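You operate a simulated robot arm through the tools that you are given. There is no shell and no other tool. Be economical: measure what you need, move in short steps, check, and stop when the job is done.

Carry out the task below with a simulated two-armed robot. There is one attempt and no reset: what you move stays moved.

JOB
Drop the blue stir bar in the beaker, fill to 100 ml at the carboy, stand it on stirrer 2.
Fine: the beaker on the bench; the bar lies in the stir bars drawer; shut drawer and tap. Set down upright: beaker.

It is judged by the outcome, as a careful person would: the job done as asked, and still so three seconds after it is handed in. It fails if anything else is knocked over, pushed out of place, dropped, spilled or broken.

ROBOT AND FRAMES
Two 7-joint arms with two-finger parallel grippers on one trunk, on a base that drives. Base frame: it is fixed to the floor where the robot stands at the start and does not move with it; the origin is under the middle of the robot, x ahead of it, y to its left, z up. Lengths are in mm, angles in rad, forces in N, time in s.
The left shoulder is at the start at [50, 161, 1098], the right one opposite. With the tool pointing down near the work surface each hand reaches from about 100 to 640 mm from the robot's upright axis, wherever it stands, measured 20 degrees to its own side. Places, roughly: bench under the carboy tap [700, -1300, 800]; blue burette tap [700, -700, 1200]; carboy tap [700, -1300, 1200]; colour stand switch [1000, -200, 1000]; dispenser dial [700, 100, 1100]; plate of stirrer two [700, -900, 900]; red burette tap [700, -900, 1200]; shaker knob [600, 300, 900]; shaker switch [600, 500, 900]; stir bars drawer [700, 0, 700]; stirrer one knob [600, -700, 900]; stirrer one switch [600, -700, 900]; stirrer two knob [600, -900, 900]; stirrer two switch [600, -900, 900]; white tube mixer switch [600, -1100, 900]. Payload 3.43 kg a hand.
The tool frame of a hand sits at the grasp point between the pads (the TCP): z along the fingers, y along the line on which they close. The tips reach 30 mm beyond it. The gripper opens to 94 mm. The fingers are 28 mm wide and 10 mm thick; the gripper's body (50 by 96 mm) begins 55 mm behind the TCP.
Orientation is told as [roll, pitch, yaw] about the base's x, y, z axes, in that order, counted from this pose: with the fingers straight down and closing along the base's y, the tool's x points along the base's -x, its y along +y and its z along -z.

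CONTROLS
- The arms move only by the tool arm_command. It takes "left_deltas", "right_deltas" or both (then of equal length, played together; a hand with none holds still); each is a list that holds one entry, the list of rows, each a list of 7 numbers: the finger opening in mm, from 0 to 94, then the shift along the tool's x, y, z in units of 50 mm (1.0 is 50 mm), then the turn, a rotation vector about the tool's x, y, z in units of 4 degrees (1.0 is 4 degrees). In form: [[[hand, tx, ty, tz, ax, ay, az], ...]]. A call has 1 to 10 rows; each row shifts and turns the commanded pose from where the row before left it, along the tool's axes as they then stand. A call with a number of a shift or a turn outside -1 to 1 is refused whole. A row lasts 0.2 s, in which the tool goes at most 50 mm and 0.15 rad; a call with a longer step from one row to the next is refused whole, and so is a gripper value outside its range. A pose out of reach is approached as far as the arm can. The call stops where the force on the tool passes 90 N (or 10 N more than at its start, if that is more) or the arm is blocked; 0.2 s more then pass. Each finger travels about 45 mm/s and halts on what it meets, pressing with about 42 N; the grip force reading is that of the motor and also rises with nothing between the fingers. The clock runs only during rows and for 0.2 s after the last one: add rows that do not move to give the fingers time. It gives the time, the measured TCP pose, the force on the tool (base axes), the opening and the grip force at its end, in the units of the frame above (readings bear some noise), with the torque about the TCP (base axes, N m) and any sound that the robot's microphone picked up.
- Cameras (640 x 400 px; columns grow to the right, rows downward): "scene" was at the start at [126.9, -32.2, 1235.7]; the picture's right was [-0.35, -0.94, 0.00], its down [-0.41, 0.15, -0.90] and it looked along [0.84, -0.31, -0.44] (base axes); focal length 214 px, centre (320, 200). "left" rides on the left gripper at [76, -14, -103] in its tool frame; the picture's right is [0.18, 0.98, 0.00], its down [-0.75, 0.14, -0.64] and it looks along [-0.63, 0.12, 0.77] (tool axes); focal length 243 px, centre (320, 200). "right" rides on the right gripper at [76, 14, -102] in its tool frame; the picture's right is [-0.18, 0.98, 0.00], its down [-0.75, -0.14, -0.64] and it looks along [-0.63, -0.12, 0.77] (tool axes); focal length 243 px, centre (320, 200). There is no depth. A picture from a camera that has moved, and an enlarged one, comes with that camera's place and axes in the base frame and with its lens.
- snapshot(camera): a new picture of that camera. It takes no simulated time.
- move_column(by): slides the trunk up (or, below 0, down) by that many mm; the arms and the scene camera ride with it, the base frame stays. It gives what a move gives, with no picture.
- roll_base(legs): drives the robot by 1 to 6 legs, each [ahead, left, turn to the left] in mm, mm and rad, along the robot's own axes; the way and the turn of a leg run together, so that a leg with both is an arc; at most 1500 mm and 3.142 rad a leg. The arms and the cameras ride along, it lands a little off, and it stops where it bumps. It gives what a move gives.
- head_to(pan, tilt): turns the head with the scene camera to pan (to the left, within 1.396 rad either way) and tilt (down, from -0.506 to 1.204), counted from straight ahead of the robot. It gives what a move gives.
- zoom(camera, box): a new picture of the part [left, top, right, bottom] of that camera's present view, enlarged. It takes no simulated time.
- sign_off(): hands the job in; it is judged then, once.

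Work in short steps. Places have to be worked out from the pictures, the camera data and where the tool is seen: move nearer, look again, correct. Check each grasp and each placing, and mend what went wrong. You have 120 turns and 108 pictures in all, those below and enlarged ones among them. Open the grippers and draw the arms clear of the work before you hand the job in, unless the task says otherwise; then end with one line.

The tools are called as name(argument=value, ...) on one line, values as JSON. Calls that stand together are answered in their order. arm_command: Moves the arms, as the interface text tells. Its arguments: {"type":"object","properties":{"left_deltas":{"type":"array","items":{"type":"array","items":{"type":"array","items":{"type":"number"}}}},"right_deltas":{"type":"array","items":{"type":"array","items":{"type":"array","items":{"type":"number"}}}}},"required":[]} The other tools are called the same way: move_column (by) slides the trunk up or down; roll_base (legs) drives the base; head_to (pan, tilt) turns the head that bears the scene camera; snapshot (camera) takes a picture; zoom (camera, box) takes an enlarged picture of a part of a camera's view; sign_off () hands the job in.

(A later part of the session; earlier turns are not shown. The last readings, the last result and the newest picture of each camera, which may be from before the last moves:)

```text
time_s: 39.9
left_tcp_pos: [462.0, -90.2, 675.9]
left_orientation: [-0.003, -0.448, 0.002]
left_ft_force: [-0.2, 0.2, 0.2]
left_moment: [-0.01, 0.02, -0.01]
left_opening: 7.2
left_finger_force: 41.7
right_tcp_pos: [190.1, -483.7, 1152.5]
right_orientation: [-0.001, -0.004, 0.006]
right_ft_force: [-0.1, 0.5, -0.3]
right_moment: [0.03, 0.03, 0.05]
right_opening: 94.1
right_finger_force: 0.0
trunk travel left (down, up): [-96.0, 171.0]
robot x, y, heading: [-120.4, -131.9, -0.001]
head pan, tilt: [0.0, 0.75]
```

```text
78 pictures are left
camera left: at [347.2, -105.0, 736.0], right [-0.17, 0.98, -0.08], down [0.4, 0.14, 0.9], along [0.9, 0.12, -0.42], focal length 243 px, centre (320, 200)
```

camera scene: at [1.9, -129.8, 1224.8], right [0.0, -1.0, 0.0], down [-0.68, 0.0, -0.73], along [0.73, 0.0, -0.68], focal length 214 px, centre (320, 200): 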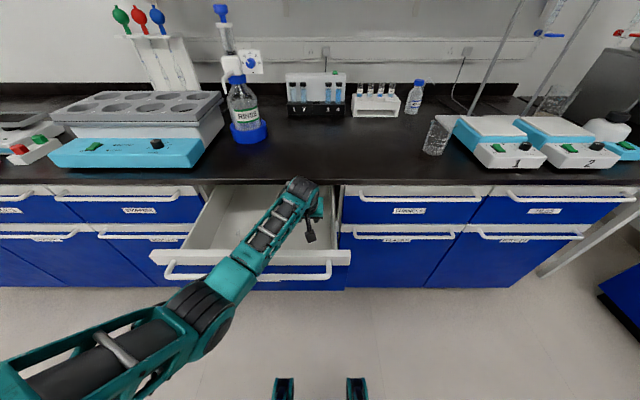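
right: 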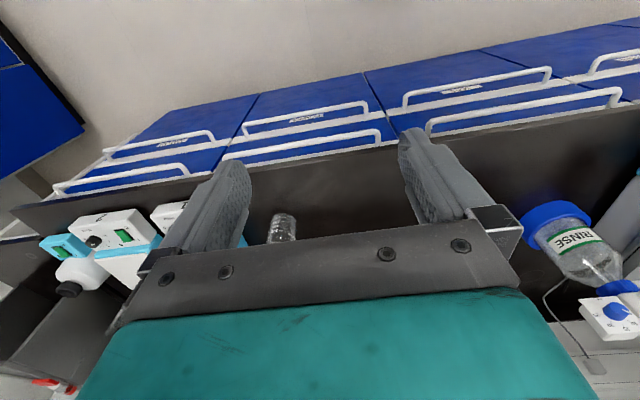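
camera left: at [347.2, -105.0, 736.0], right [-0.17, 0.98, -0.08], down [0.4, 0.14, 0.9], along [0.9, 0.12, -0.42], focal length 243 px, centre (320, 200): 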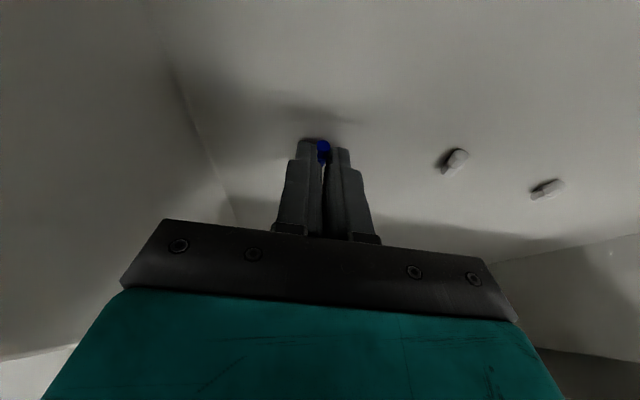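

The bar is gripped (7 mm). I raise the trunk and check it is held.

move_column(by=168)

arm_command(left_deltas=[[[2, 0.4, 0.5, -0.9, 0, 0.5, 0], [2, 0.4, 0.5, -0.9, 0, 0.5, 0], [2, 0.4, 0.5, -0.9, 0, 0.5, 0], [2, 0.4, 0.5, -0.9, 0, 0.5, 0], [2, 0.4, 0.5, -0.9, 0, 0.5, 0], [2, 0.4, 0.5, -0.5, 0, 1, 0], [2, 0.4, 0.5, -0.5, 0, 1, 0], [2, 0.4, 0.5, -0.5, 0, 1, 0], [2, 0, 0, 0, 0, 0.9, 0]]])

snapshot(camera="left")

snapshot(camera="scene")

```text
time_s: 41.8
left_tcp_pos: [461.6, -90.7, 843.6]
left_orientation: [-0.003, -0.448, 0.002]
left_ft_force: [-0.7, 0.3, -0.2]
left_moment: [0.01, 0.04, 0.02]
left_opening: 7.0
left_finger_force: 40.7
right_tcp_pos: [191.5, -483.1, 1319.7]
right_orientation: [-0.002, -0.006, 0.006]
right_ft_force: [-0.3, -0.3, 0.3]
right_moment: [0.01, 0.02, 0.03]
right_opening: 94.2
right_finger_force: 0.1
trunk travel left (down, up): [-264.0, 3.0]
robot x, y, heading: [-121.3, -130.1, 0.001]
head pan, tilt: [0.0, 0.75]
```

```text
refused: row 1 steps farther than a row can; nothing moved
```

```text
77 pictures are left
camera left: at [347.3, -104.9, 903.8], right [-0.17, 0.98, -0.08], down [0.4, 0.14, 0.9], along [0.9, 0.12, -0.42], focal length 243 px, centre (320, 200)
```

left: 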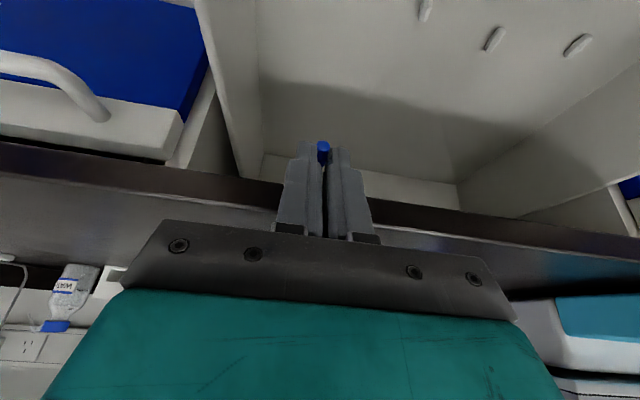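

```text
76 pictures are left
camera scene: at [2.1, -129.9, 1347.7], right [0.0, -1.0, 0.0], down [-0.68, 0.0, -0.73], along [0.73, 0.0, -0.68], focal length 214 px, centre (320, 200)
```

scene: 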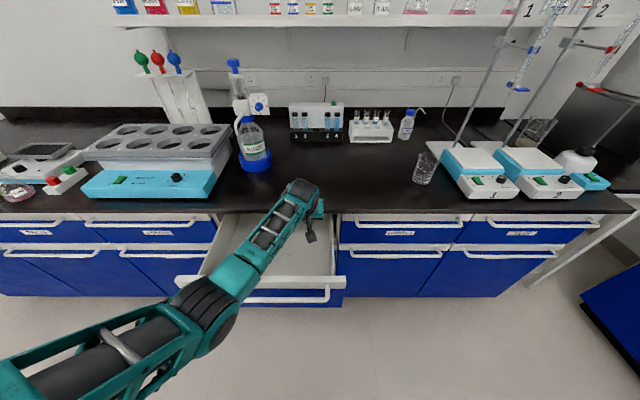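

The bar is held. I draw the left hand up and to the left (levelling it), while the right hand starts turning fingers-forward to shut the drawer.

arm_command(left_deltas=[[[2, 0.3, 0.5, -0.75, 0, 0.8, 0], [2, 0.3, 0.5, -0.75, 0, 0.8, 0], [2, 0.3, 0.5, -0.75, 0, 0.8, 0], [2, 0.3, 0.5, -0.75, 0, 0.8, 0], [2, 0.3, 0.5, -0.75, 0, 0.8, 0], [2, 0.3, 0.5, -0.75, 0, 0.8, 0], [2, 0.3, 0.5, -0.75, 0, 0.8, 0], [2, 0.3, 0.5, -0.5, 0, 0.8, 0], [2, 0, 0, 0, 0, 0, 0]]], right_deltas=[[[94, 0, 0, 0, -0.963, -0.963, 0.963], [94, 0, 0, 0, -0.963, -0.963, 0.963], [94, 0, 0, 0, -0.963, -0.963, 0.963], [94, 0, 0, 0, -0.963, -0.963, 0.963], [94, 0, 0, 0, -0.963, -0.963, 0.963], [94, 0, 0, 0, -0.963, -0.963, 0.963], [94, 0, 0, 0, -0.963, -0.963, 0.963], [94, 0, 0, 0, -0.963, -0.963, 0.963], [94, 0, 0, 0, -0.963, -0.963, 0.963]]])

arm_command(right_deltas=[[[80, 0, 0, 0, -0.963, -0.963, 0.963], [80, 0, 0, 0, -0.963, -0.963, 0.963], [80, 0, 0, 0, -0.963, -0.963, 0.963], [80, 0, 0, 0, -0.963, -0.963, 0.963], [80, 0, 0, 0, -0.963, -0.963, 0.963], [80, 0, 0, 0, -0.963, -0.963, 0.963], [80, 0, 0, 0, -0.963, -0.963, 0.963], [80, 0, 0, 0, -0.963, -0.963, 0.963], [80, 0, 0, 0, -0.963, -0.963, 0.963]]])

snapshot(camera="scene")

```text
time_s: 43.8
left_tcp_pos: [272.1, 110.1, 1089.1]
left_orientation: [-0.002, 0.001, 0.001]
left_ft_force: [0.3, 0.0, -1.1]
left_moment: [-0.01, 0.0, -0.02]
left_opening: 7.1
left_finger_force: 41.0
right_tcp_pos: [190.8, -483.9, 1319.6]
right_orientation: [0.791, -0.343, -0.783]
right_ft_force: [0.3, 0.8, -0.5]
right_moment: [-0.02, -0.01, 0.02]
right_opening: 93.9
right_finger_force: 0.0
trunk travel left (down, up): [-264.0, 3.0]
robot x, y, heading: [-124.1, -131.2, 0.004]
head pan, tilt: [0.0, 0.75]
```

```text
time_s: 45.8
left_tcp_pos: [271.9, 110.5, 1089.1]
left_orientation: [-0.001, 0.0, 0.001]
left_ft_force: [-0.3, -1.2, -0.1]
left_moment: [0.03, 0.0, 0.0]
left_opening: 6.7
left_finger_force: 41.1
right_tcp_pos: [212.6, -524.5, 1349.3]
right_orientation: [1.576, 0.0, -1.566]
right_ft_force: [0.2, -0.2, -0.1]
right_moment: [0.0, -0.01, -0.01]
right_opening: 79.8
right_finger_force: 0.0
right hand out of reach, approached as far as the arm can: row 6, 7, 8, 9
trunk travel left (down, up): [-264.0, 3.0]
robot x, y, heading: [-121.3, -130.3, -0.003]
head pan, tilt: [0.0, 0.75]
```

```text
75 pictures are left
camera scene: at [2.1, -129.8, 1347.8], right [0.0, -1.0, 0.0], down [-0.68, 0.0, -0.73], along [0.73, 0.0, -0.68], focal length 214 px, centre (320, 200)
```

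scene: 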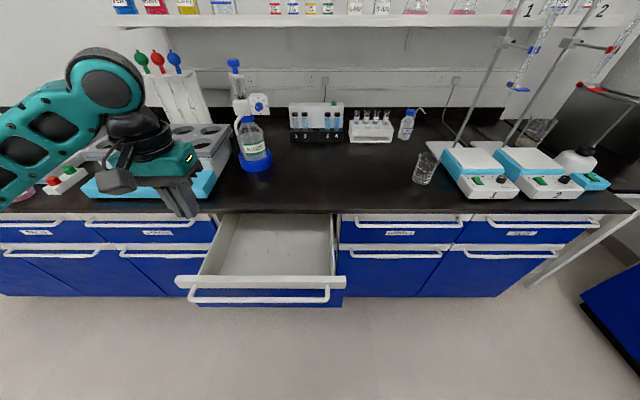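

The way is clear. I drive back to x≈−345 and left, and bring the right hand to the centre in front.

roll_base(legs=[[-220, 0, 0], [0, 180, 0]])

arm_command(right_deltas=[[[60, 0.7, -0.5, 0.4, 0, 0, 0], [60, 0.7, -0.5, 0.4, 0, 0, 0], [60, 0.7, -0.5, 0.4, 0, 0, 0], [60, 0.7, -0.5, 0.4, 0, 0, 0], [60, 0.7, -0.5, 0.4, 0, 0, 0], [60, 0.7, -0.5, 0.4, 0, 0, 0], [60, 0.7, -0.5, 0.4, 0, 0, 0], [60, 0.7, -0.5, 0.4, 0, 0, 0], [60, 0.7, -0.5, 0.4, 0, 0, 0], [60, 0, 0, 0, 0, 0, 0]]])

snapshot(camera="scene")

```text
time_s: 49.3
left_tcp_pos: [51.3, 289.6, 1087.5]
left_orientation: [-0.004, 0.0, 0.001]
left_ft_force: [0.0, -0.3, -0.7]
left_moment: [0.0, -0.01, 0.03]
left_opening: 6.9
left_finger_force: 40.7
right_tcp_pos: [-7.6, -345.1, 1348.7]
right_orientation: [1.576, -0.002, -1.566]
right_ft_force: [0.4, -0.2, 0.1]
right_moment: [-0.01, 0.01, 0.0]
right_opening: 80.1
right_finger_force: 0.0
trunk travel left (down, up): [-264.0, 3.0]
robot x, y, heading: [-340.8, 47.4, 0.003]
head pan, tilt: [0.0, 0.75]
```

```text
time_s: 51.5
left_tcp_pos: [52.4, 289.6, 1088.7]
left_orientation: [-0.001, 0.001, 0.001]
left_ft_force: [0.1, -0.2, -0.3]
left_moment: [-0.01, -0.02, -0.01]
left_opening: 6.8
left_finger_force: 41.1
right_tcp_pos: [114.4, -232.2, 1264.6]
right_orientation: [1.576, -0.003, -1.566]
right_ft_force: [-0.2, -0.8, -0.5]
right_moment: [0.01, 0.03, 0.01]
right_opening: 60.0
right_finger_force: 0.0
right hand out of reach, approached as far as the arm can: row 1, 2, 3, 5, 6, 7, 8, 9
trunk travel left (down, up): [-264.0, 3.0]
robot x, y, heading: [-341.9, 48.9, 0.002]
head pan, tilt: [0.0, 0.75]
```

```text
74 pictures are left
camera scene: at [-218.0, 49.2, 1347.8], right [0.0, -1.0, 0.0], down [-0.68, 0.0, -0.73], along [0.73, 0.0, -0.68], focal length 214 px, centre (320, 200)
```

scene: 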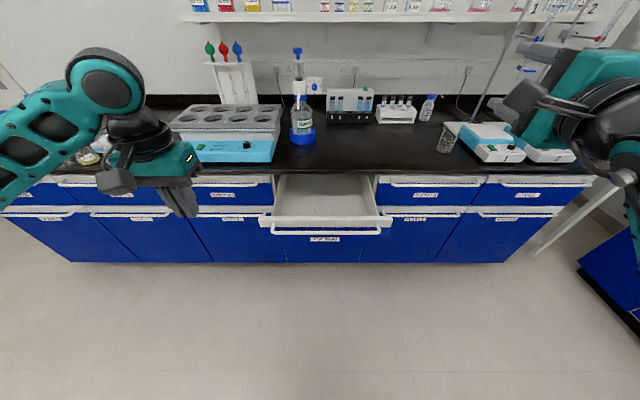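

The right hand lags for reach; I keep moving it down and inward.

arm_command(right_deltas=[[[60, 0.4, -0.7, 0.3, 0, 0, 0], [60, 0.4, -0.7, 0.3, 0, 0, 0], [60, 0.4, -0.7, 0.3, 0, 0, 0], [60, 0.4, -0.7, 0.3, 0, 0, 0], [60, 0.4, -0.7, 0.3, 0, 0, 0], [60, 0.4, -0.7, 0, 0, 0, 0], [60, 0, 0, 0, 0, 0, 0]]])

snapshot(camera="scene")

```text
time_s: 53.1
left_tcp_pos: [52.4, 289.5, 1088.4]
left_orientation: [-0.001, 0.001, 0.0]
left_ft_force: [0.1, 1.0, -0.3]
left_moment: [-0.02, 0.04, 0.0]
left_opening: 6.7
left_finger_force: 41.2
right_tcp_pos: [115.0, -232.2, 1264.9]
right_orientation: [1.575, 0.0, -1.566]
right_ft_force: [-0.3, 0.5, 0.6]
right_moment: [0.03, -0.03, -0.03]
right_opening: 60.1
right_finger_force: 0.0
right hand out of reach, approached as far as the arm can: row 1, 2, 3, 4, 5, 6
trunk travel left (down, up): [-264.0, 3.0]
robot x, y, heading: [-340.6, 51.5, -0.002]
head pan, tilt: [0.0, 0.75]
```

```text
73 pictures are left
camera scene: at [-218.0, 49.2, 1347.8], right [0.0, -1.0, 0.0], down [-0.68, 0.0, -0.73], along [0.73, 0.0, -0.68], focal length 214 px, centre (320, 200)
```

scene: 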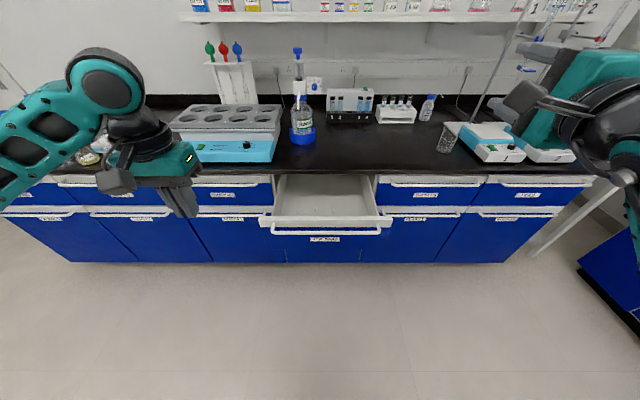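

The right arm is stuck in this wrist pose. I instead roll the hand about its pointing axis so it closes sideways, then will pitch down to about 60° from vertical and push the drawer panel with closed fingertips below the handle.

arm_command(right_deltas=[[[20, 0, 0, 0, 0, 0, -1], [20, 0, 0, 0, 0, 0, -1], [0, 0, 0, 0, 0, 0, -1], [0, 0, 0, 0, 0, 0, -1], [0, 0, 0, 0, 0, 0, -1], [0, 0, 0, 0, 0, 0, -1], [0, 0, 0, 0, 0, 0, -1], [0, 0, 0, 0, 0, 0, -1], [0, 0, 0, 0, 0, 0, -1], [0, 0, 0, 0, 0, 0, -1]]])

arm_command(right_deltas=[[[0, 0, 0, 0, 0, 0, -1], [0, 0, 0, 0, 0, 0, -1], [0, 0, 0, 0, 0, 0, -1], [0, 0, 0, 0, 0, 0, -1], [0, 0, 0, 0, 0, 0, -1], [0, 0, 0, 0, 0, 0, -1], [0, 0, 0, 0, 0, 0, -1], [0, 0, 0, 0, 0, 0, -1], [0, 0, 0, 0, 0, 0, -1], [0, 0, 0, 0, 0, 0, -1]]])

arm_command(right_deltas=[[[0, 0, 0, 0, 0, 0, -1], [0, 0, 0, 0, 0, 0, -1], [0, 0, 0, 0, 0, 0, -0.5], [0, 0, 0, 0, 0, 1, 0], [0, 0, 0, 0, 0, 1, 0], [0, 0, 0, 0, 0, 1, 0], [0, 0, 0, 0, 0, 1, 0], [0, 0, 0, 0, 0, 1, 0], [0, 0, 0, 0, 0, 1, 0], [0, 0, 0, 0, 0, 1, 0]]])

snapshot(camera="scene")

```text
time_s: 55.3
left_tcp_pos: [52.4, 290.1, 1089.9]
left_orientation: [-0.002, 0.001, 0.001]
left_ft_force: [1.2, -0.3, 0.5]
left_moment: [0.01, 0.0, -0.01]
left_opening: 6.7
left_finger_force: 40.6
right_tcp_pos: [114.6, -231.6, 1263.5]
right_orientation: [1.577, -0.701, -1.571]
right_ft_force: [0.3, 0.1, 0.0]
right_moment: [0.0, 0.02, -0.02]
right_opening: 0.0
right_finger_force: 32.7
trunk travel left (down, up): [-264.0, 3.0]
robot x, y, heading: [-340.1, 46.5, 0.001]
head pan, tilt: [0.0, 0.75]
```

```text
time_s: 57.5
left_tcp_pos: [51.4, 289.6, 1089.4]
left_orientation: [-0.003, -0.003, 0.0]
left_ft_force: [0.1, 0.2, -0.5]
left_moment: [0.0, -0.01, 0.01]
left_opening: 7.1
left_finger_force: 41.4
right_tcp_pos: [115.5, -232.0, 1265.0]
right_orientation: [1.598, -1.396, -1.594]
right_ft_force: [-0.7, -0.2, -0.5]
right_moment: [-0.01, -0.01, 0.0]
right_opening: 0.1
right_finger_force: 32.8
trunk travel left (down, up): [-264.0, 3.0]
robot x, y, heading: [-341.0, 45.3, -0.003]
head pan, tilt: [0.0, 0.75]
```

```text
time_s: 59.7
left_tcp_pos: [50.8, 289.4, 1089.1]
left_orientation: [-0.003, -0.001, 0.001]
left_ft_force: [-0.4, -0.3, 0.7]
left_moment: [-0.02, 0.0, 0.03]
left_opening: 6.6
left_finger_force: 40.7
right_tcp_pos: [115.2, -231.8, 1262.0]
right_orientation: [-0.004, -1.085, 0.006]
right_ft_force: [0.0, -0.3, -0.1]
right_moment: [-0.03, -0.02, 0.0]
right_opening: 0.2
right_finger_force: 33.1
trunk travel left (down, up): [-264.0, 3.0]
robot x, y, heading: [-344.3, 50.0, 0.007]
head pan, tilt: [0.0, 0.75]
```

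```text
72 pictures are left
camera scene: at [-218.0, 49.3, 1347.7], right [0.0, -1.0, 0.0], down [-0.68, 0.0, -0.73], along [0.73, 0.0, -0.68], focal length 214 px, centre (320, 200)
```

scene: 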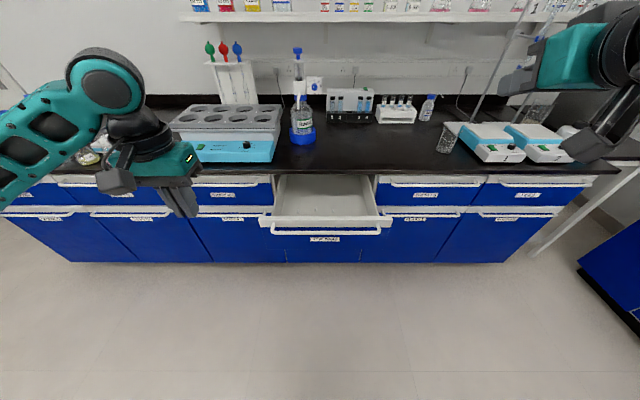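

Good: pitch −62°, closing sideways, closed. I lower the hand 290 mm and bring it inward.

arm_command(right_deltas=[[[0, 0.64, 0.5, 0.34, 0, 0, 0], [0, 0.64, 0.5, 0.34, 0, 0, 0], [0, 0.64, 0.5, 0.34, 0, 0, 0], [0, 0.64, 0.5, 0.34, 0, 0, 0], [0, 0.64, 0.5, 0.34, 0, 0, 0], [0, 0.64, 0.5, 0.34, 0, 0, 0], [0, 0.64, 0.5, 0.34, 0, 0, 0], [0, 0.64, 0.5, 0.34, 0, 0, 0], [0, 0, 0, 0, 0, 0, 0]]])

snapshot(camera="scene")

```text
time_s: 61.7
left_tcp_pos: [51.7, 289.6, 1089.7]
left_orientation: [-0.002, 0.0, -0.001]
left_ft_force: [0.3, -0.7, 0.1]
left_moment: [0.02, -0.04, 0.01]
left_opening: 6.7
left_finger_force: 41.0
right_tcp_pos: [115.4, -32.4, 974.1]
right_orientation: [-0.003, -1.086, 0.005]
right_ft_force: [-0.7, 0.3, 0.1]
right_moment: [-0.03, 0.03, 0.02]
right_opening: 0.2
right_finger_force: 33.1
trunk travel left (down, up): [-264.0, 3.0]
robot x, y, heading: [-342.2, 49.5, -0.001]
head pan, tilt: [0.0, 0.75]
```

```text
71 pictures are left
camera scene: at [-217.9, 48.4, 1347.8], right [0.0, -1.0, 0.0], down [-0.68, 0.0, -0.73], along [0.73, 0.0, -0.68], focal length 214 px, centre (320, 200)
```

scene: 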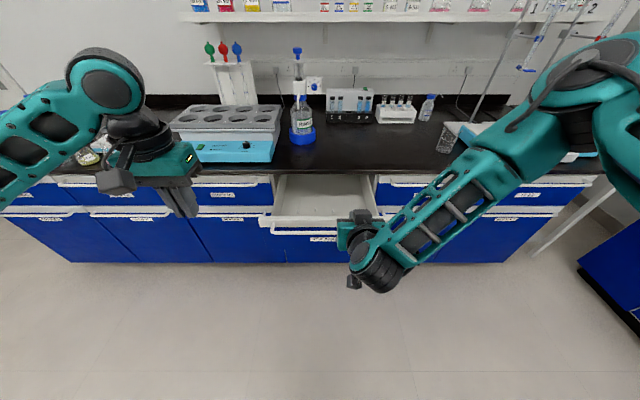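

Works well. I lower the trunk so the fingertips are below the handle level, and look.

move_column(by=-262)

snapshot(camera="right")

snapshot(camera="scene")

```text
time_s: 64.4
left_tcp_pos: [52.1, 289.7, 827.4]
left_orientation: [-0.003, 0.0, 0.0]
left_ft_force: [0.7, -0.1, 0.2]
left_moment: [0.0, -0.01, -0.02]
left_opening: 7.1
left_finger_force: 41.1
right_tcp_pos: [115.2, -31.5, 711.3]
right_orientation: [-0.004, -1.087, 0.007]
right_ft_force: [-0.3, -0.3, -0.1]
right_moment: [-0.01, -0.01, -0.01]
right_opening: 0.0
right_finger_force: 33.1
trunk travel left (down, up): [-2.0, 265.0]
robot x, y, heading: [-343.2, 50.6, -0.001]
head pan, tilt: [0.0, 0.75]
```

```text
70 pictures are left
camera right: at [-11.1, -19.0, 693.1], right [0.08, 0.98, 0.16], down [-0.22, -0.14, 0.97], along [0.97, -0.11, 0.2], focal length 243 px, centre (320, 200)
```

right: 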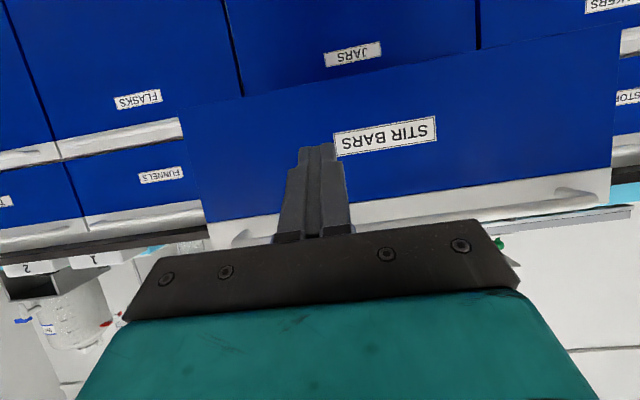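

```text
69 pictures are left
camera scene: at [-218.1, 49.1, 1085.8], right [0.0, -1.0, 0.0], down [-0.68, 0.0, -0.73], along [0.73, 0.0, -0.68], focal length 214 px, centre (320, 200)
```

scene: 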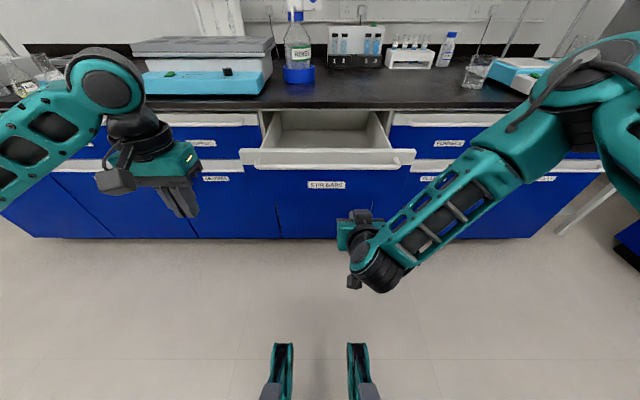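

The tip faces the drawer panel below the handle. I extend the arm forward 85 mm, then drive forward to push.

arm_command(right_deltas=[[[0, -0.26, 0, 0.5, 0, 0, 0], [0, -0.26, 0, 0.5, 0, 0, 0], [0, -0.26, 0, 0.5, 0, 0, 0], [0, 0, 0, 0, 0, 0, 0]]])

roll_base(legs=[[200, 0, 0]])

snapshot(camera="scene")

```text
time_s: 65.4
left_tcp_pos: [52.3, 288.4, 827.4]
left_orientation: [-0.003, 0.0, 0.002]
left_ft_force: [0.4, 0.2, -0.4]
left_moment: [0.0, 0.04, 0.04]
left_opening: 6.8
left_finger_force: 40.8
right_tcp_pos: [199.5, -31.9, 710.6]
right_orientation: [-0.001, -1.087, 0.007]
right_ft_force: [-0.4, 0.2, 0.6]
right_moment: [0.0, -0.02, 0.02]
right_opening: 0.0
right_finger_force: 33.0
trunk travel left (down, up): [-2.0, 265.0]
robot x, y, heading: [-339.6, 49.7, 0.007]
head pan, tilt: [0.0, 0.75]
```

```text
time_s: 67.0
left_tcp_pos: [251.2, 290.2, 826.7]
left_orientation: [-0.002, -0.001, 0.002]
left_ft_force: [-1.3, -0.4, 0.6]
left_moment: [-0.03, 0.01, -0.03]
left_opening: 6.7
left_finger_force: 41.2
right_tcp_pos: [396.1, -29.6, 712.4]
right_orientation: [-0.002, -1.087, 0.009]
right_ft_force: [0.2, -0.8, 0.6]
right_moment: [0.01, -0.01, -0.02]
right_opening: 0.0
right_finger_force: 33.1
trunk travel left (down, up): [-2.0, 265.0]
robot x, y, heading: [-145.0, 49.5, 0.003]
head pan, tilt: [0.0, 0.75]
```

```text
68 pictures are left
camera scene: at [-19.5, 49.8, 1085.7], right [0.0, -1.0, 0.0], down [-0.68, 0.0, -0.73], along [0.73, 0.0, -0.68], focal length 214 px, centre (320, 200)
```

scene: 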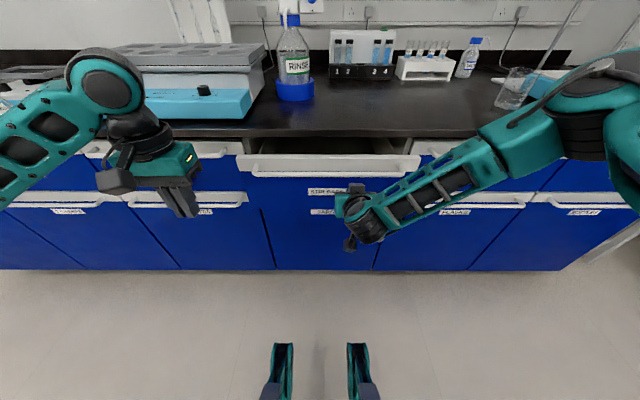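

The drawer is moving in. I continue 90 mm.

roll_base(legs=[[85, 0, 0]])

snapshot(camera="scene")

```text
time_s: 68.1
left_tcp_pos: [335.4, 290.2, 826.9]
left_orientation: [-0.002, 0.001, 0.002]
left_ft_force: [0.2, 1.5, 1.0]
left_moment: [0.02, 0.01, 0.0]
left_opening: 6.6
left_finger_force: 40.7
right_tcp_pos: [483.1, -30.4, 712.0]
right_orientation: [-0.003, -1.088, 0.009]
right_ft_force: [0.0, 0.7, 0.3]
right_moment: [0.0, 0.0, 0.0]
right_opening: 0.1
right_finger_force: 33.0
trunk travel left (down, up): [-2.0, 265.0]
robot x, y, heading: [-60.7, 45.3, 0.002]
head pan, tilt: [0.0, 0.75]
```

```text
67 pictures are left
camera scene: at [65.6, 49.9, 1085.7], right [0.0, -1.0, 0.0], down [-0.68, 0.0, -0.73], along [0.73, 0.0, -0.68], focal length 214 px, centre (320, 200)
```

scene: 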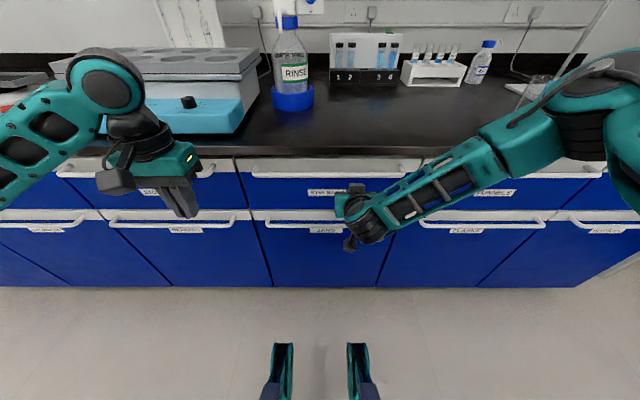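

Nearly flush; I push a little more to feel the stop.

roll_base(legs=[[20, 0, 0]])

zoom(camera="scene", box=[160, 120, 480, 320])

```text
time_s: 69.0
left_tcp_pos: [351.4, 289.0, 826.9]
left_orientation: [-0.001, 0.0, -0.002]
left_ft_force: [-0.9, 0.4, -0.8]
left_moment: [0.01, 0.01, -0.03]
left_opening: 7.0
left_finger_force: 40.9
right_tcp_pos: [487.2, -27.6, 705.7]
right_orientation: [0.004, -1.06, 0.016]
right_ft_force: [-9.3, -1.9, 5.6]
right_moment: [-0.01, -0.1, -0.04]
right_opening: 0.0
right_finger_force: 32.9
trunk travel left (down, up): [-2.0, 265.0]
robot x, y, heading: [-40.0, 51.1, 0.001]
head pan, tilt: [0.0, 0.75]
stopped in leg 1: the force on the tool passed its limit at 107 N (the readings are from after the stop); the commanded pose is now the measured one
```

```text
2.00 times, centred on (320, 220) of scene
camera zoom: at [81.0, 49.3, 1085.6], right [0.0, -1.0, 0.0], down [-0.68, 0.0, -0.73], along [0.73, 0.0, -0.68], focal length 429 px, centre (320, 160)
```

zoom: 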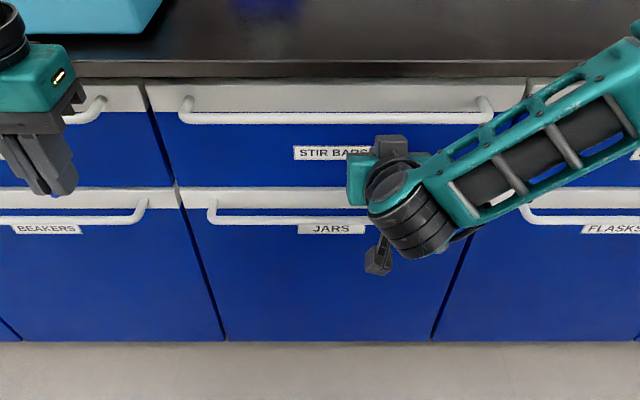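

The drawer is shut. I back off, raise the trunk, and restore the right hand to fingers-down.

roll_base(legs=[[-150, 0, 0]])

move_column(by=230)

arm_command(right_deltas=[[[94, -0.3, -0.4, -0.5, 0, 1, 0], [94, -0.3, -0.4, -0.5, 0, 1, 0], [94, -0.3, -0.4, -0.5, 0, 1, 0], [94, -0.3, -0.4, -0.5, 0, 1, 0], [94, -0.1, -0.5, -0.5, 0, 1, 0], [94, 0, -0.5, -0.5, 0, 1, 0], [94, 0, -0.5, -0.5, 0, 1, 0], [94, 0, -0.5, -0.2, 0, 1, 0], [94, 0, -0.5, 0, 0, 1, 0], [94, 0, -0.5, 0, 0, 1, 0]]])

arm_command(right_deltas=[[[94, 0, -0.3, 0, 0, 1, 0], [94, 0, -0.3, 0, 0, 1, 0], [94, 0, -0.3, 0, 0, 1, 0], [94, 0, 0, 0, 0, 1, 0], [94, 0, 0, 0, 0, 1, 0], [94, 0, 0, 0, 0, 0.2, 0]]])

roll_base(legs=[[0, -600, 0]])

snapshot(camera="scene")

```text
time_s: 70.3
left_tcp_pos: [203.9, 288.3, 825.5]
left_orientation: [-0.002, 0.0, -0.003]
left_ft_force: [0.2, -0.2, -0.2]
left_moment: [0.0, -0.01, 0.03]
left_opening: 6.8
left_finger_force: 41.2
right_tcp_pos: [340.0, -27.3, 706.5]
right_orientation: [0.001, -1.064, 0.016]
right_ft_force: [-0.3, 0.3, 0.5]
right_moment: [0.02, 0.0, 0.05]
right_opening: 0.0
right_finger_force: 33.0
trunk travel left (down, up): [-2.0, 265.0]
robot x, y, heading: [-190.4, 51.4, 0.004]
head pan, tilt: [0.0, 0.75]
```

```text
time_s: 72.8
left_tcp_pos: [202.4, 288.8, 1056.4]
left_orientation: [-0.003, 0.0, -0.003]
left_ft_force: [-0.3, 0.4, -0.1]
left_moment: [-0.01, 0.0, -0.02]
left_opening: 6.6
left_finger_force: 41.1
right_tcp_pos: [339.3, -28.4, 936.0]
right_orientation: [0.001, -1.063, 0.016]
right_ft_force: [0.7, 1.2, -0.5]
right_moment: [-0.02, -0.02, -0.02]
right_opening: 0.1
right_finger_force: 33.1
trunk travel left (down, up): [-232.0, 35.0]
robot x, y, heading: [-192.9, 50.9, 0.0]
head pan, tilt: [0.0, 0.75]
```

```text
time_s: 75.0
left_tcp_pos: [202.7, 288.6, 1056.9]
left_orientation: [-0.002, -0.002, -0.002]
left_ft_force: [0.0, 0.3, 0.8]
left_moment: [0.01, 0.02, -0.01]
left_opening: 6.9
left_finger_force: 40.5
right_tcp_pos: [243.2, -258.7, 1109.8]
right_orientation: [-0.001, -0.363, 0.015]
right_ft_force: [0.1, -0.2, 0.3]
right_moment: [-0.02, -0.02, 0.0]
right_opening: 94.1
right_finger_force: 0.1
trunk travel left (down, up): [-232.0, 35.0]
robot x, y, heading: [-190.3, 50.2, 0.001]
head pan, tilt: [0.0, 0.75]
```

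```text
time_s: 76.4
left_tcp_pos: [203.4, 288.9, 1055.4]
left_orientation: [-0.003, -0.002, 0.0]
left_ft_force: [-0.6, 0.4, 0.1]
left_moment: [-0.02, 0.0, -0.02]
left_opening: 6.9
left_finger_force: 41.3
right_tcp_pos: [245.7, -304.4, 1109.7]
right_orientation: [0.001, 0.0, 0.016]
right_ft_force: [0.3, 0.8, 0.1]
right_moment: [-0.02, -0.05, 0.01]
right_opening: 94.4
right_finger_force: 0.0
trunk travel left (down, up): [-232.0, 35.0]
robot x, y, heading: [-191.8, 44.7, -0.003]
head pan, tilt: [0.0, 0.75]
```

```text
time_s: 82.1
left_tcp_pos: [202.7, -313.5, 1056.4]
left_orientation: [-0.002, -0.001, -0.002]
left_ft_force: [-0.2, 1.0, 1.0]
left_moment: [-0.01, 0.01, 0.04]
left_opening: 6.8
left_finger_force: 40.7
right_tcp_pos: [245.2, -907.2, 1110.6]
right_orientation: [0.0, -0.003, 0.017]
right_ft_force: [-0.2, -0.5, -0.8]
right_moment: [0.01, -0.04, 0.02]
right_opening: 93.9
right_finger_force: 0.1
trunk travel left (down, up): [-232.0, 35.0]
robot x, y, heading: [-191.6, -554.3, 0.004]
head pan, tilt: [0.0, 0.75]
```

```text
65 pictures are left
camera scene: at [-67.4, -553.0, 1315.8], right [0.0, -1.0, 0.0], down [-0.68, 0.0, -0.73], along [0.73, 0.0, -0.68], focal length 214 px, centre (320, 200)
```

scene: 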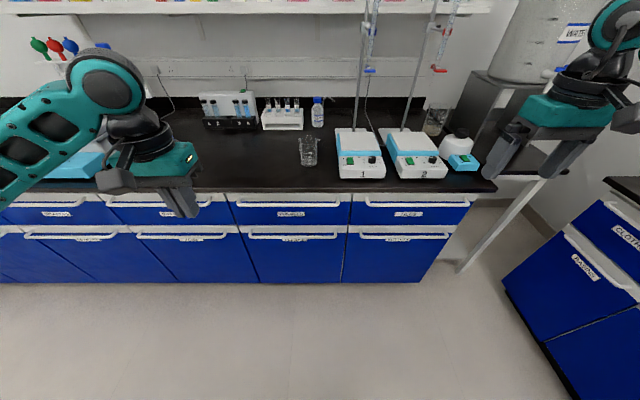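

The beaker sits near (640, −505). I drive ahead 190 and look with the left camera.

roll_base(legs=[[190, -40, 0]])

arm_command(left_deltas=[[[2, -0.2, -0.5, 0, 0, 0, 0], [2, -0.2, -0.5, 0, 0, 0, 0], [2, -0.2, -0.5, 0, 0, 0, 0], [2, -0.2, -0.5, 0, 0, 0, 0], [2, 0, 0, 0, 0, 0, 0]]])

snapshot(camera="left")

snapshot(camera="scene")

```text
time_s: 83.7
left_tcp_pos: [391.4, -352.6, 1055.2]
left_orientation: [-0.001, 0.001, 0.001]
left_ft_force: [0.2, 0.4, -0.1]
left_moment: [-0.01, 0.02, 0.01]
left_opening: 6.8
left_finger_force: 40.6
right_tcp_pos: [436.8, -945.8, 1109.6]
right_orientation: [0.0, -0.001, 0.018]
right_ft_force: [-1.1, -0.5, 0.0]
right_moment: [0.0, 0.02, -0.04]
right_opening: 94.2
right_finger_force: 0.1
trunk travel left (down, up): [-232.0, 35.0]
robot x, y, heading: [-2.9, -595.4, -0.001]
head pan, tilt: [0.0, 0.75]
```

```text
time_s: 84.9
left_tcp_pos: [430.4, -453.3, 1056.6]
left_orientation: [0.0, 0.0, 0.001]
left_ft_force: [0.5, -0.4, 0.2]
left_moment: [0.0, 0.0, -0.01]
left_opening: 6.7
left_finger_force: 40.7
right_tcp_pos: [434.2, -945.1, 1111.1]
right_orientation: [0.0, -0.003, 0.017]
right_ft_force: [-0.2, -0.5, 0.2]
right_moment: [0.0, 0.02, -0.01]
right_opening: 94.0
right_finger_force: 0.1
trunk travel left (down, up): [-232.0, 35.0]
robot x, y, heading: [1.0, -588.8, 0.001]
head pan, tilt: [0.0, 0.75]
```

```text
64 pictures are left
camera left: at [354.8, -467.7, 1160.0], right [-0.18, 0.98, 0.0], down [0.75, 0.14, 0.64], along [0.63, 0.12, -0.77], focal length 243 px, centre (320, 200)
```

left: 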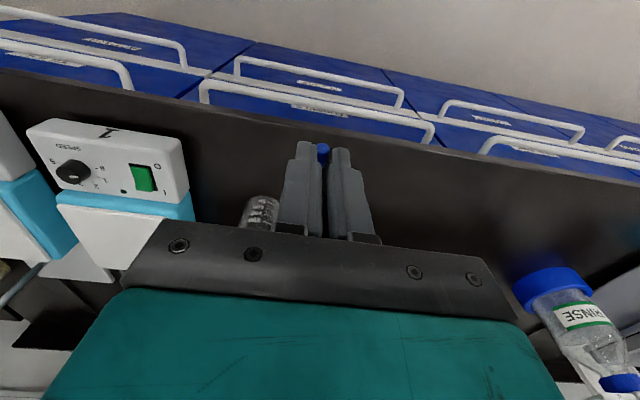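

```text
63 pictures are left
camera scene: at [121.6, -592.2, 1315.8], right [0.0, -1.0, 0.0], down [-0.68, 0.0, -0.73], along [0.73, 0.0, -0.68], focal length 214 px, centre (320, 200)
```

scene: 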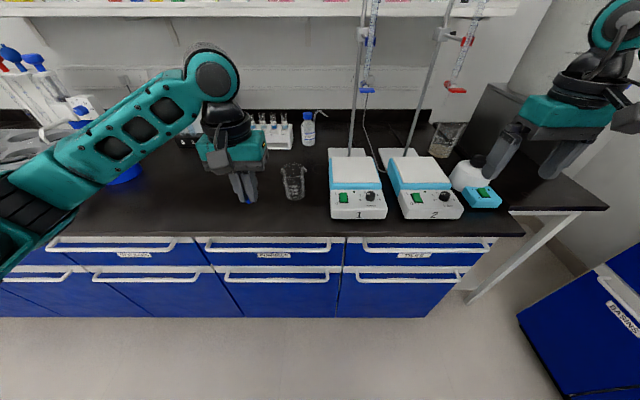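

I zoom on the beaker and its surroundings.

zoom(camera="scene", box=[220, 120, 380, 220])

zoom(camera="scene", box=[320, 100, 560, 250])

```text
4.00 times, centred on (300, 170) of scene
camera zoom: at [121.6, -592.2, 1315.8], right [0.0, -1.0, 0.0], down [-0.68, 0.0, -0.73], along [0.73, 0.0, -0.68], focal length 858 px, centre (400, 320)
```

zoom: 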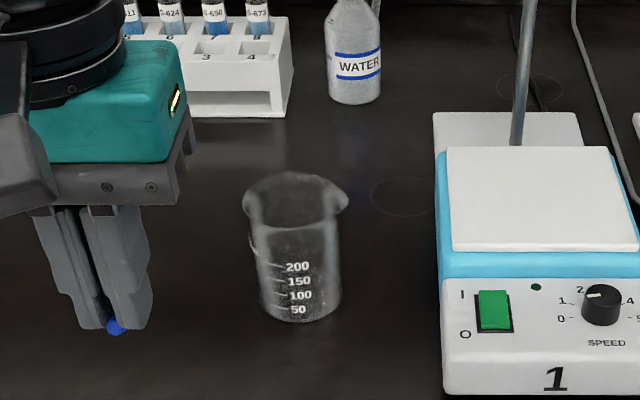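

```text
2.67 times, centred on (440, 175) of scene
camera zoom: at [121.6, -592.2, 1315.8], right [0.0, -1.0, 0.0], down [-0.68, 0.0, -0.73], along [0.73, 0.0, -0.68], focal length 572 px, centre (0, 267)
```

zoom: 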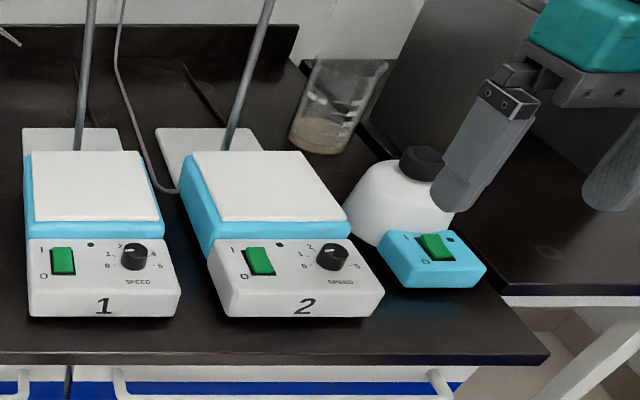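

Beaker centre is about (634, −515), rim z≈952. I drive 60 ahead and place the left tips above the rim.

roll_base(legs=[[60, 0, 0]])

arm_command(left_deltas=[[[2, -0.7, -0.31, 0, 0, 0, 0], [2, -0.7, -0.31, 0, 0, 0, 0], [2, -0.7, -0.31, 0, 0, 0, 0], [2, -0.78, -0.31, 0, 0, 0, 0], [2, 0, 0, 0, 0, 0, 0]]])

zoom(camera="scene", box=[220, 120, 380, 220])

snapshot(camera="left")

```text
time_s: 85.9
left_tcp_pos: [491.4, -452.1, 1056.5]
left_orientation: [-0.003, 0.001, 0.0]
left_ft_force: [-0.4, -0.3, 0.0]
left_moment: [-0.02, -0.01, 0.0]
left_opening: 6.9
left_finger_force: 41.0
right_tcp_pos: [493.8, -945.6, 1109.5]
right_orientation: [0.0, 0.0, 0.016]
right_ft_force: [0.0, -1.1, -0.3]
right_moment: [-0.01, 0.02, -0.03]
right_opening: 93.9
right_finger_force: 0.1
trunk travel left (down, up): [-232.0, 35.0]
robot x, y, heading: [56.8, -591.9, -0.001]
head pan, tilt: [0.0, 0.75]
```

```text
time_s: 87.1
left_tcp_pos: [635.0, -513.8, 1056.5]
left_orientation: [-0.002, -0.001, -0.001]
left_ft_force: [-0.1, 0.0, 0.3]
left_moment: [-0.02, -0.02, -0.02]
left_opening: 6.7
left_finger_force: 41.3
right_tcp_pos: [494.2, -945.8, 1110.4]
right_orientation: [0.0, -0.002, 0.017]
right_ft_force: [-0.2, -0.5, 0.1]
right_moment: [0.03, 0.0, -0.02]
right_opening: 93.8
right_finger_force: 0.1
trunk travel left (down, up): [-232.0, 35.0]
robot x, y, heading: [58.3, -591.8, 0.003]
head pan, tilt: [0.0, 0.75]
```

```text
4.00 times, centred on (300, 170) of scene
camera zoom: at [181.3, -592.0, 1315.8], right [0.0, -1.0, 0.0], down [-0.68, 0.0, -0.73], along [0.73, 0.0, -0.68], focal length 858 px, centre (400, 320)
```

zoom: 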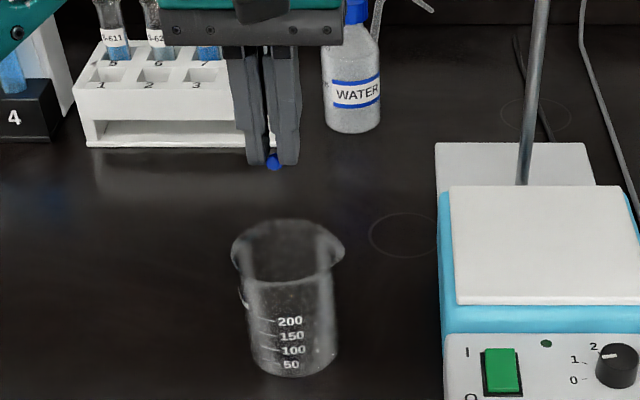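

```text
59 pictures are left
camera left: at [559.4, -528.0, 1159.7], right [-0.18, 0.98, 0.0], down [0.75, 0.14, 0.64], along [0.63, 0.12, -0.77], focal length 243 px, centre (320, 200)
```

left: 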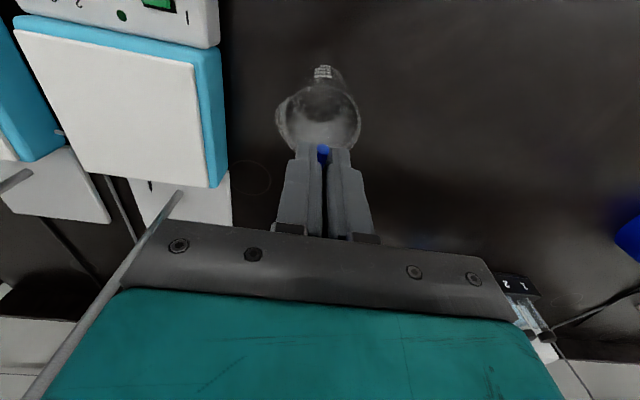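

Both views give the rim centre at about (639, −514), directly under the tips. I lower the bar into the beaker.

arm_command(left_deltas=[[[2, -0.08, 0, 0.5, 0, 0, 0], [2, 0, 0, 0.5, 0, 0, 0], [2, 0, 0, 0.5, 0, 0, 0], [2, 0, 0, 0.5, 0, 0, 0], [2, 0, 0, 0.5, 0, 0, 0], [2, 0, 0, 0, 0, 0, 0]]])

zoom(camera="scene", box=[220, 120, 380, 220])

```text
time_s: 88.5
left_tcp_pos: [639.1, -516.6, 945.1]
left_orientation: [-0.009, -0.021, -0.006]
left_ft_force: [-7.5, 0.4, 57.3]
left_moment: [-0.94, 0.78, -0.16]
left_opening: 6.7
left_finger_force: 41.3
right_tcp_pos: [489.5, -946.1, 1113.0]
right_orientation: [0.0, -0.009, 0.016]
right_ft_force: [-0.3, 0.3, -0.1]
right_moment: [-0.02, -0.01, 0.02]
right_opening: 94.1
right_finger_force: 0.1
trunk travel left (down, up): [-232.0, 35.0]
robot x, y, heading: [56.0, -593.6, 0.006]
head pan, tilt: [0.0, 0.75]
```

```text
4.00 times, centred on (300, 170) of scene
camera zoom: at [174.9, -592.6, 1317.4], right [0.0, -1.0, 0.0], down [-0.68, 0.0, -0.74], along [0.74, 0.0, -0.68], focal length 858 px, centre (400, 320)
```

zoom: 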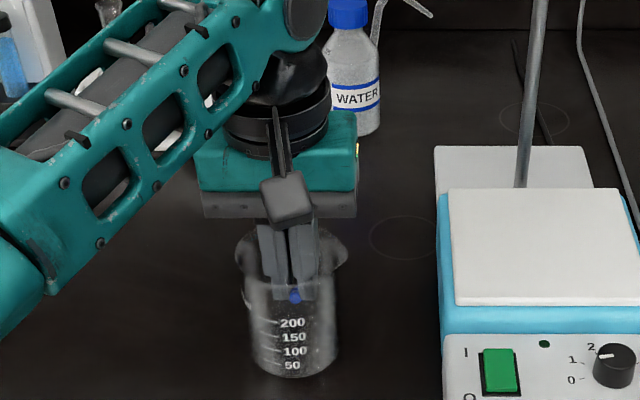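

There's a 57 N upward contact force; I raise 12 mm and read the force before releasing.

arm_command(left_deltas=[[[2, 0, 0, -0.25, 0, 0, 0], [2, 0, 0, 0, 0, 0, 0]]])

snapshot(camera="left")

```text
time_s: 89.1
left_tcp_pos: [637.8, -515.3, 944.9]
left_orientation: [0.001, -0.002, 0.001]
left_ft_force: [0.1, -3.1, 20.3]
left_moment: [-0.35, 0.28, 0.01]
left_opening: 6.9
left_finger_force: 41.5
right_tcp_pos: [493.4, -946.7, 1110.9]
right_orientation: [-0.001, -0.003, 0.016]
right_ft_force: [-0.4, 0.0, 0.3]
right_moment: [-0.03, -0.04, 0.01]
right_opening: 93.9
right_finger_force: 0.1
trunk travel left (down, up): [-232.0, 35.0]
robot x, y, heading: [57.4, -591.9, -0.001]
head pan, tilt: [0.0, 0.75]
```

```text
57 pictures are left
camera left: at [561.4, -529.6, 1048.4], right [-0.18, 0.98, 0.0], down [0.75, 0.14, 0.64], along [0.63, 0.12, -0.76], focal length 243 px, centre (320, 200)
```

left: 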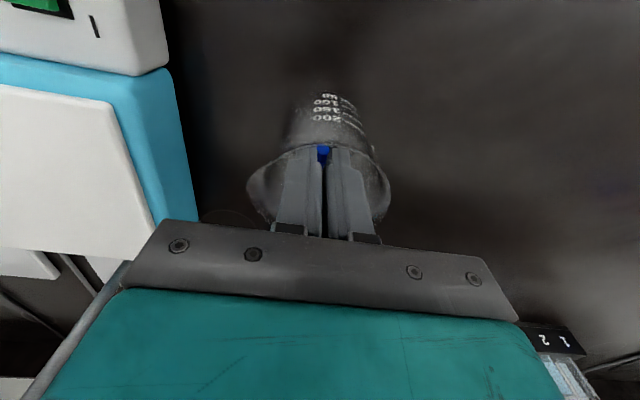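

I raise a bit more until contact is gone, then open slightly to drop the bar (it is already well below the rim).

arm_command(left_deltas=[[[2, 0, 0, -0.15, 0, 0, 0], [2, 0, 0, 0, 0, 0, 0], [22, 0, 0, 0, 0, 0, 0], [22, 0, 0, 0, 0, 0, 0], [22, 0, 0, 0, 0, 0, 0], [22, 0, 0, 0, 0, 0, 0]]])

zoom(camera="scene", box=[240, 150, 360, 225])

```text
time_s: 90.5
left_tcp_pos: [639.2, -515.1, 951.0]
left_orientation: [-0.002, 0.0, 0.0]
left_ft_force: [1.1, 0.0, -0.6]
left_moment: [0.01, 0.0, -0.01]
left_opening: 21.6
left_finger_force: 0.1
right_tcp_pos: [494.0, -946.7, 1109.9]
right_orientation: [0.0, -0.003, 0.015]
right_ft_force: [0.4, -0.3, 0.7]
right_moment: [0.02, 0.0, 0.03]
right_opening: 94.0
right_finger_force: 0.0
trunk travel left (down, up): [-232.0, 35.0]
robot x, y, heading: [62.1, -591.6, 0.0]
head pan, tilt: [0.0, 0.75]
```

```text
5.33 times, centred on (300, 188) of scene
camera zoom: at [181.4, -592.3, 1315.8], right [0.0, -1.0, 0.0], down [-0.68, 0.0, -0.73], along [0.73, 0.0, -0.68], focal length 1144 px, centre (427, 267)
```

zoom: 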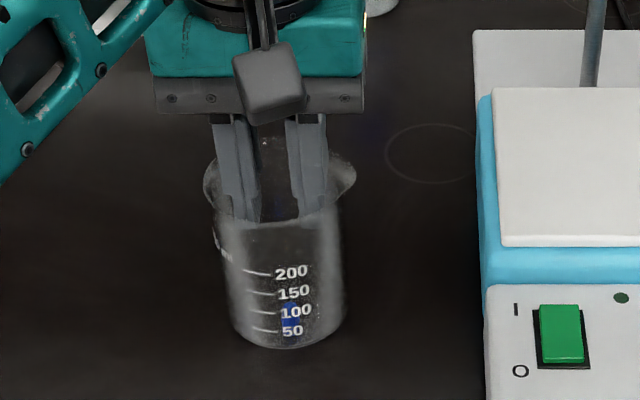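

The blue bar lies in the beaker. I lift the left hand straight up, then draw it back to the left side.

arm_command(left_deltas=[[[22, 0, 0, -0.6, 0, 0, 0], [22, 0, 0, -0.8, 0, 0, 0], [22, 0, 0, -0.9, 0, 0, 0], [22, 0.8, 0.4, -0.2, 0, 0, 0], [22, 0.8, 0.4, 0, 0, 0, 0], [22, 0.8, 0.4, 0, 0, 0, 0], [22, 0.8, 0.5, 0, 0, 0, 0], [22, 0.8, 0.5, 0, 0, 0, 0], [22, 0.5, 0.5, 0, 0, 0, 0], [22, 0, 0.5, 0, 0, 0, 0]]])

roll_base(legs=[[-60, 0, 0], [0, 200, 0]])

arm_command(right_deltas=[[[94, 0.3, 0.3, 0, 0, -1, 0], [94, 0.3, 0.3, 0, 0, -1, 0], [94, 0.3, 0.3, 0, 0, -1, 0], [94, 0.3, 0.3, 0, 0, -1, 0], [94, 0, 0.3, 0, 0, -1, 0], [94, 0, 0.3, 0, 0, -1, 0], [94, 0, 0.3, 0, 0, -1, 0], [94, 0, 0.3, 0, 0, -1, 0], [94, 0, 0.3, 0, 0, -1, 0], [94, 0, 0, 0, 0, -1, 0]]])

arm_command(right_deltas=[[[94, 0, 0, 0, 0, -1, 0], [94, 0, 0, 0, 0, -1, 0], [94, 0, 0, 0, 0, -1, 0]]])

snapshot(camera="scene")

snapshot(camera="right")

```text
time_s: 92.7
left_tcp_pos: [413.5, -354.8, 1074.9]
left_orientation: [-0.003, 0.002, 0.0]
left_ft_force: [0.8, 0.0, -0.7]
left_moment: [0.0, 0.0, 0.03]
left_opening: 22.1
left_finger_force: 0.0
right_tcp_pos: [494.1, -945.1, 1110.3]
right_orientation: [0.001, 0.0, 0.017]
right_ft_force: [0.1, 0.0, -0.2]
right_moment: [0.0, 0.01, -0.01]
right_opening: 93.9
right_finger_force: 0.1
trunk travel left (down, up): [-232.0, 35.0]
robot x, y, heading: [59.1, -594.3, -0.0]
head pan, tilt: [0.0, 0.75]
```

```text
time_s: 95.6
left_tcp_pos: [352.0, -154.3, 1076.0]
left_orientation: [-0.002, -0.001, 0.0]
left_ft_force: [1.0, -0.6, 0.0]
left_moment: [-0.06, -0.01, 0.0]
left_opening: 21.7
left_finger_force: 0.0
right_tcp_pos: [434.4, -746.3, 1109.9]
right_orientation: [0.0, -0.002, 0.014]
right_ft_force: [0.5, -0.3, 0.5]
right_moment: [-0.03, 0.02, 0.04]
right_opening: 94.0
right_finger_force: 0.1
trunk travel left (down, up): [-232.0, 35.0]
robot x, y, heading: [-2.7, -398.0, 0.0]
head pan, tilt: [0.0, 0.75]
```

```text
time_s: 97.8
left_tcp_pos: [352.9, -155.2, 1075.7]
left_orientation: [-0.003, -0.001, 0.0]
left_ft_force: [0.1, 0.0, 1.3]
left_moment: [-0.01, -0.02, 0.02]
left_opening: 22.2
left_finger_force: 0.0
right_tcp_pos: [388.8, -612.2, 1107.7]
right_orientation: [0.001, -0.699, 0.014]
right_ft_force: [-0.3, 0.5, -0.4]
right_moment: [0.02, 0.03, 0.01]
right_opening: 93.9
right_finger_force: 0.0
right hand out of reach, approached as far as the arm can: row 9, 10
trunk travel left (down, up): [-232.0, 35.0]
robot x, y, heading: [-2.6, -390.9, -0.002]
head pan, tilt: [0.0, 0.75]
```

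```text
time_s: 98.6
left_tcp_pos: [352.8, -155.9, 1076.1]
left_orientation: [-0.002, 0.0, 0.0]
left_ft_force: [-0.1, -0.9, -0.3]
left_moment: [0.02, 0.02, 0.01]
left_opening: 22.0
left_finger_force: 0.1
right_tcp_pos: [419.9, -611.1, 1113.1]
right_orientation: [-0.002, -0.906, 0.016]
right_ft_force: [0.0, 0.5, 0.6]
right_moment: [0.0, -0.03, 0.05]
right_opening: 94.1
right_finger_force: 0.1
right hand out of reach, approached as far as the arm can: row 1, 2, 3
trunk travel left (down, up): [-232.0, 35.0]
robot x, y, heading: [-0.9, -392.9, 0.002]
head pan, tilt: [0.0, 0.75]
```

```text
55 pictures are left
camera scene: at [120.9, -392.6, 1315.8], right [0.0, -1.0, 0.0], down [-0.68, 0.0, -0.73], along [0.73, 0.0, -0.68], focal length 214 px, centre (320, 200)
```

scene: 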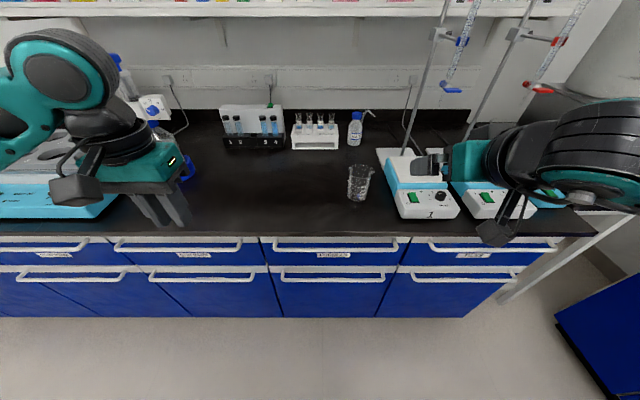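

```text
54 pictures are left
camera right: at [291.8, -600.0, 1116.9], right [0.1, 0.98, 0.14], down [-0.04, -0.14, 0.99], along [0.99, -0.1, 0.03], focal length 243 px, centre (320, 200)
```

right: 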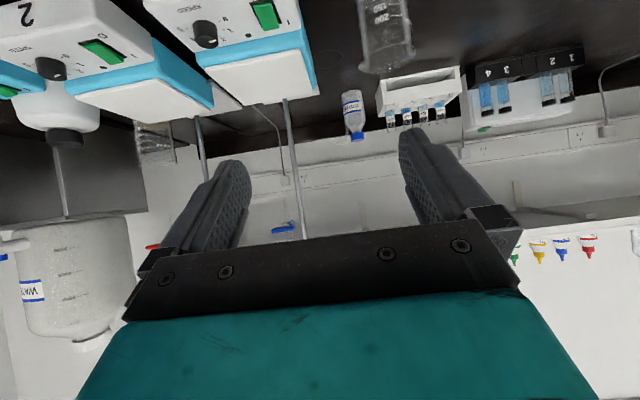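

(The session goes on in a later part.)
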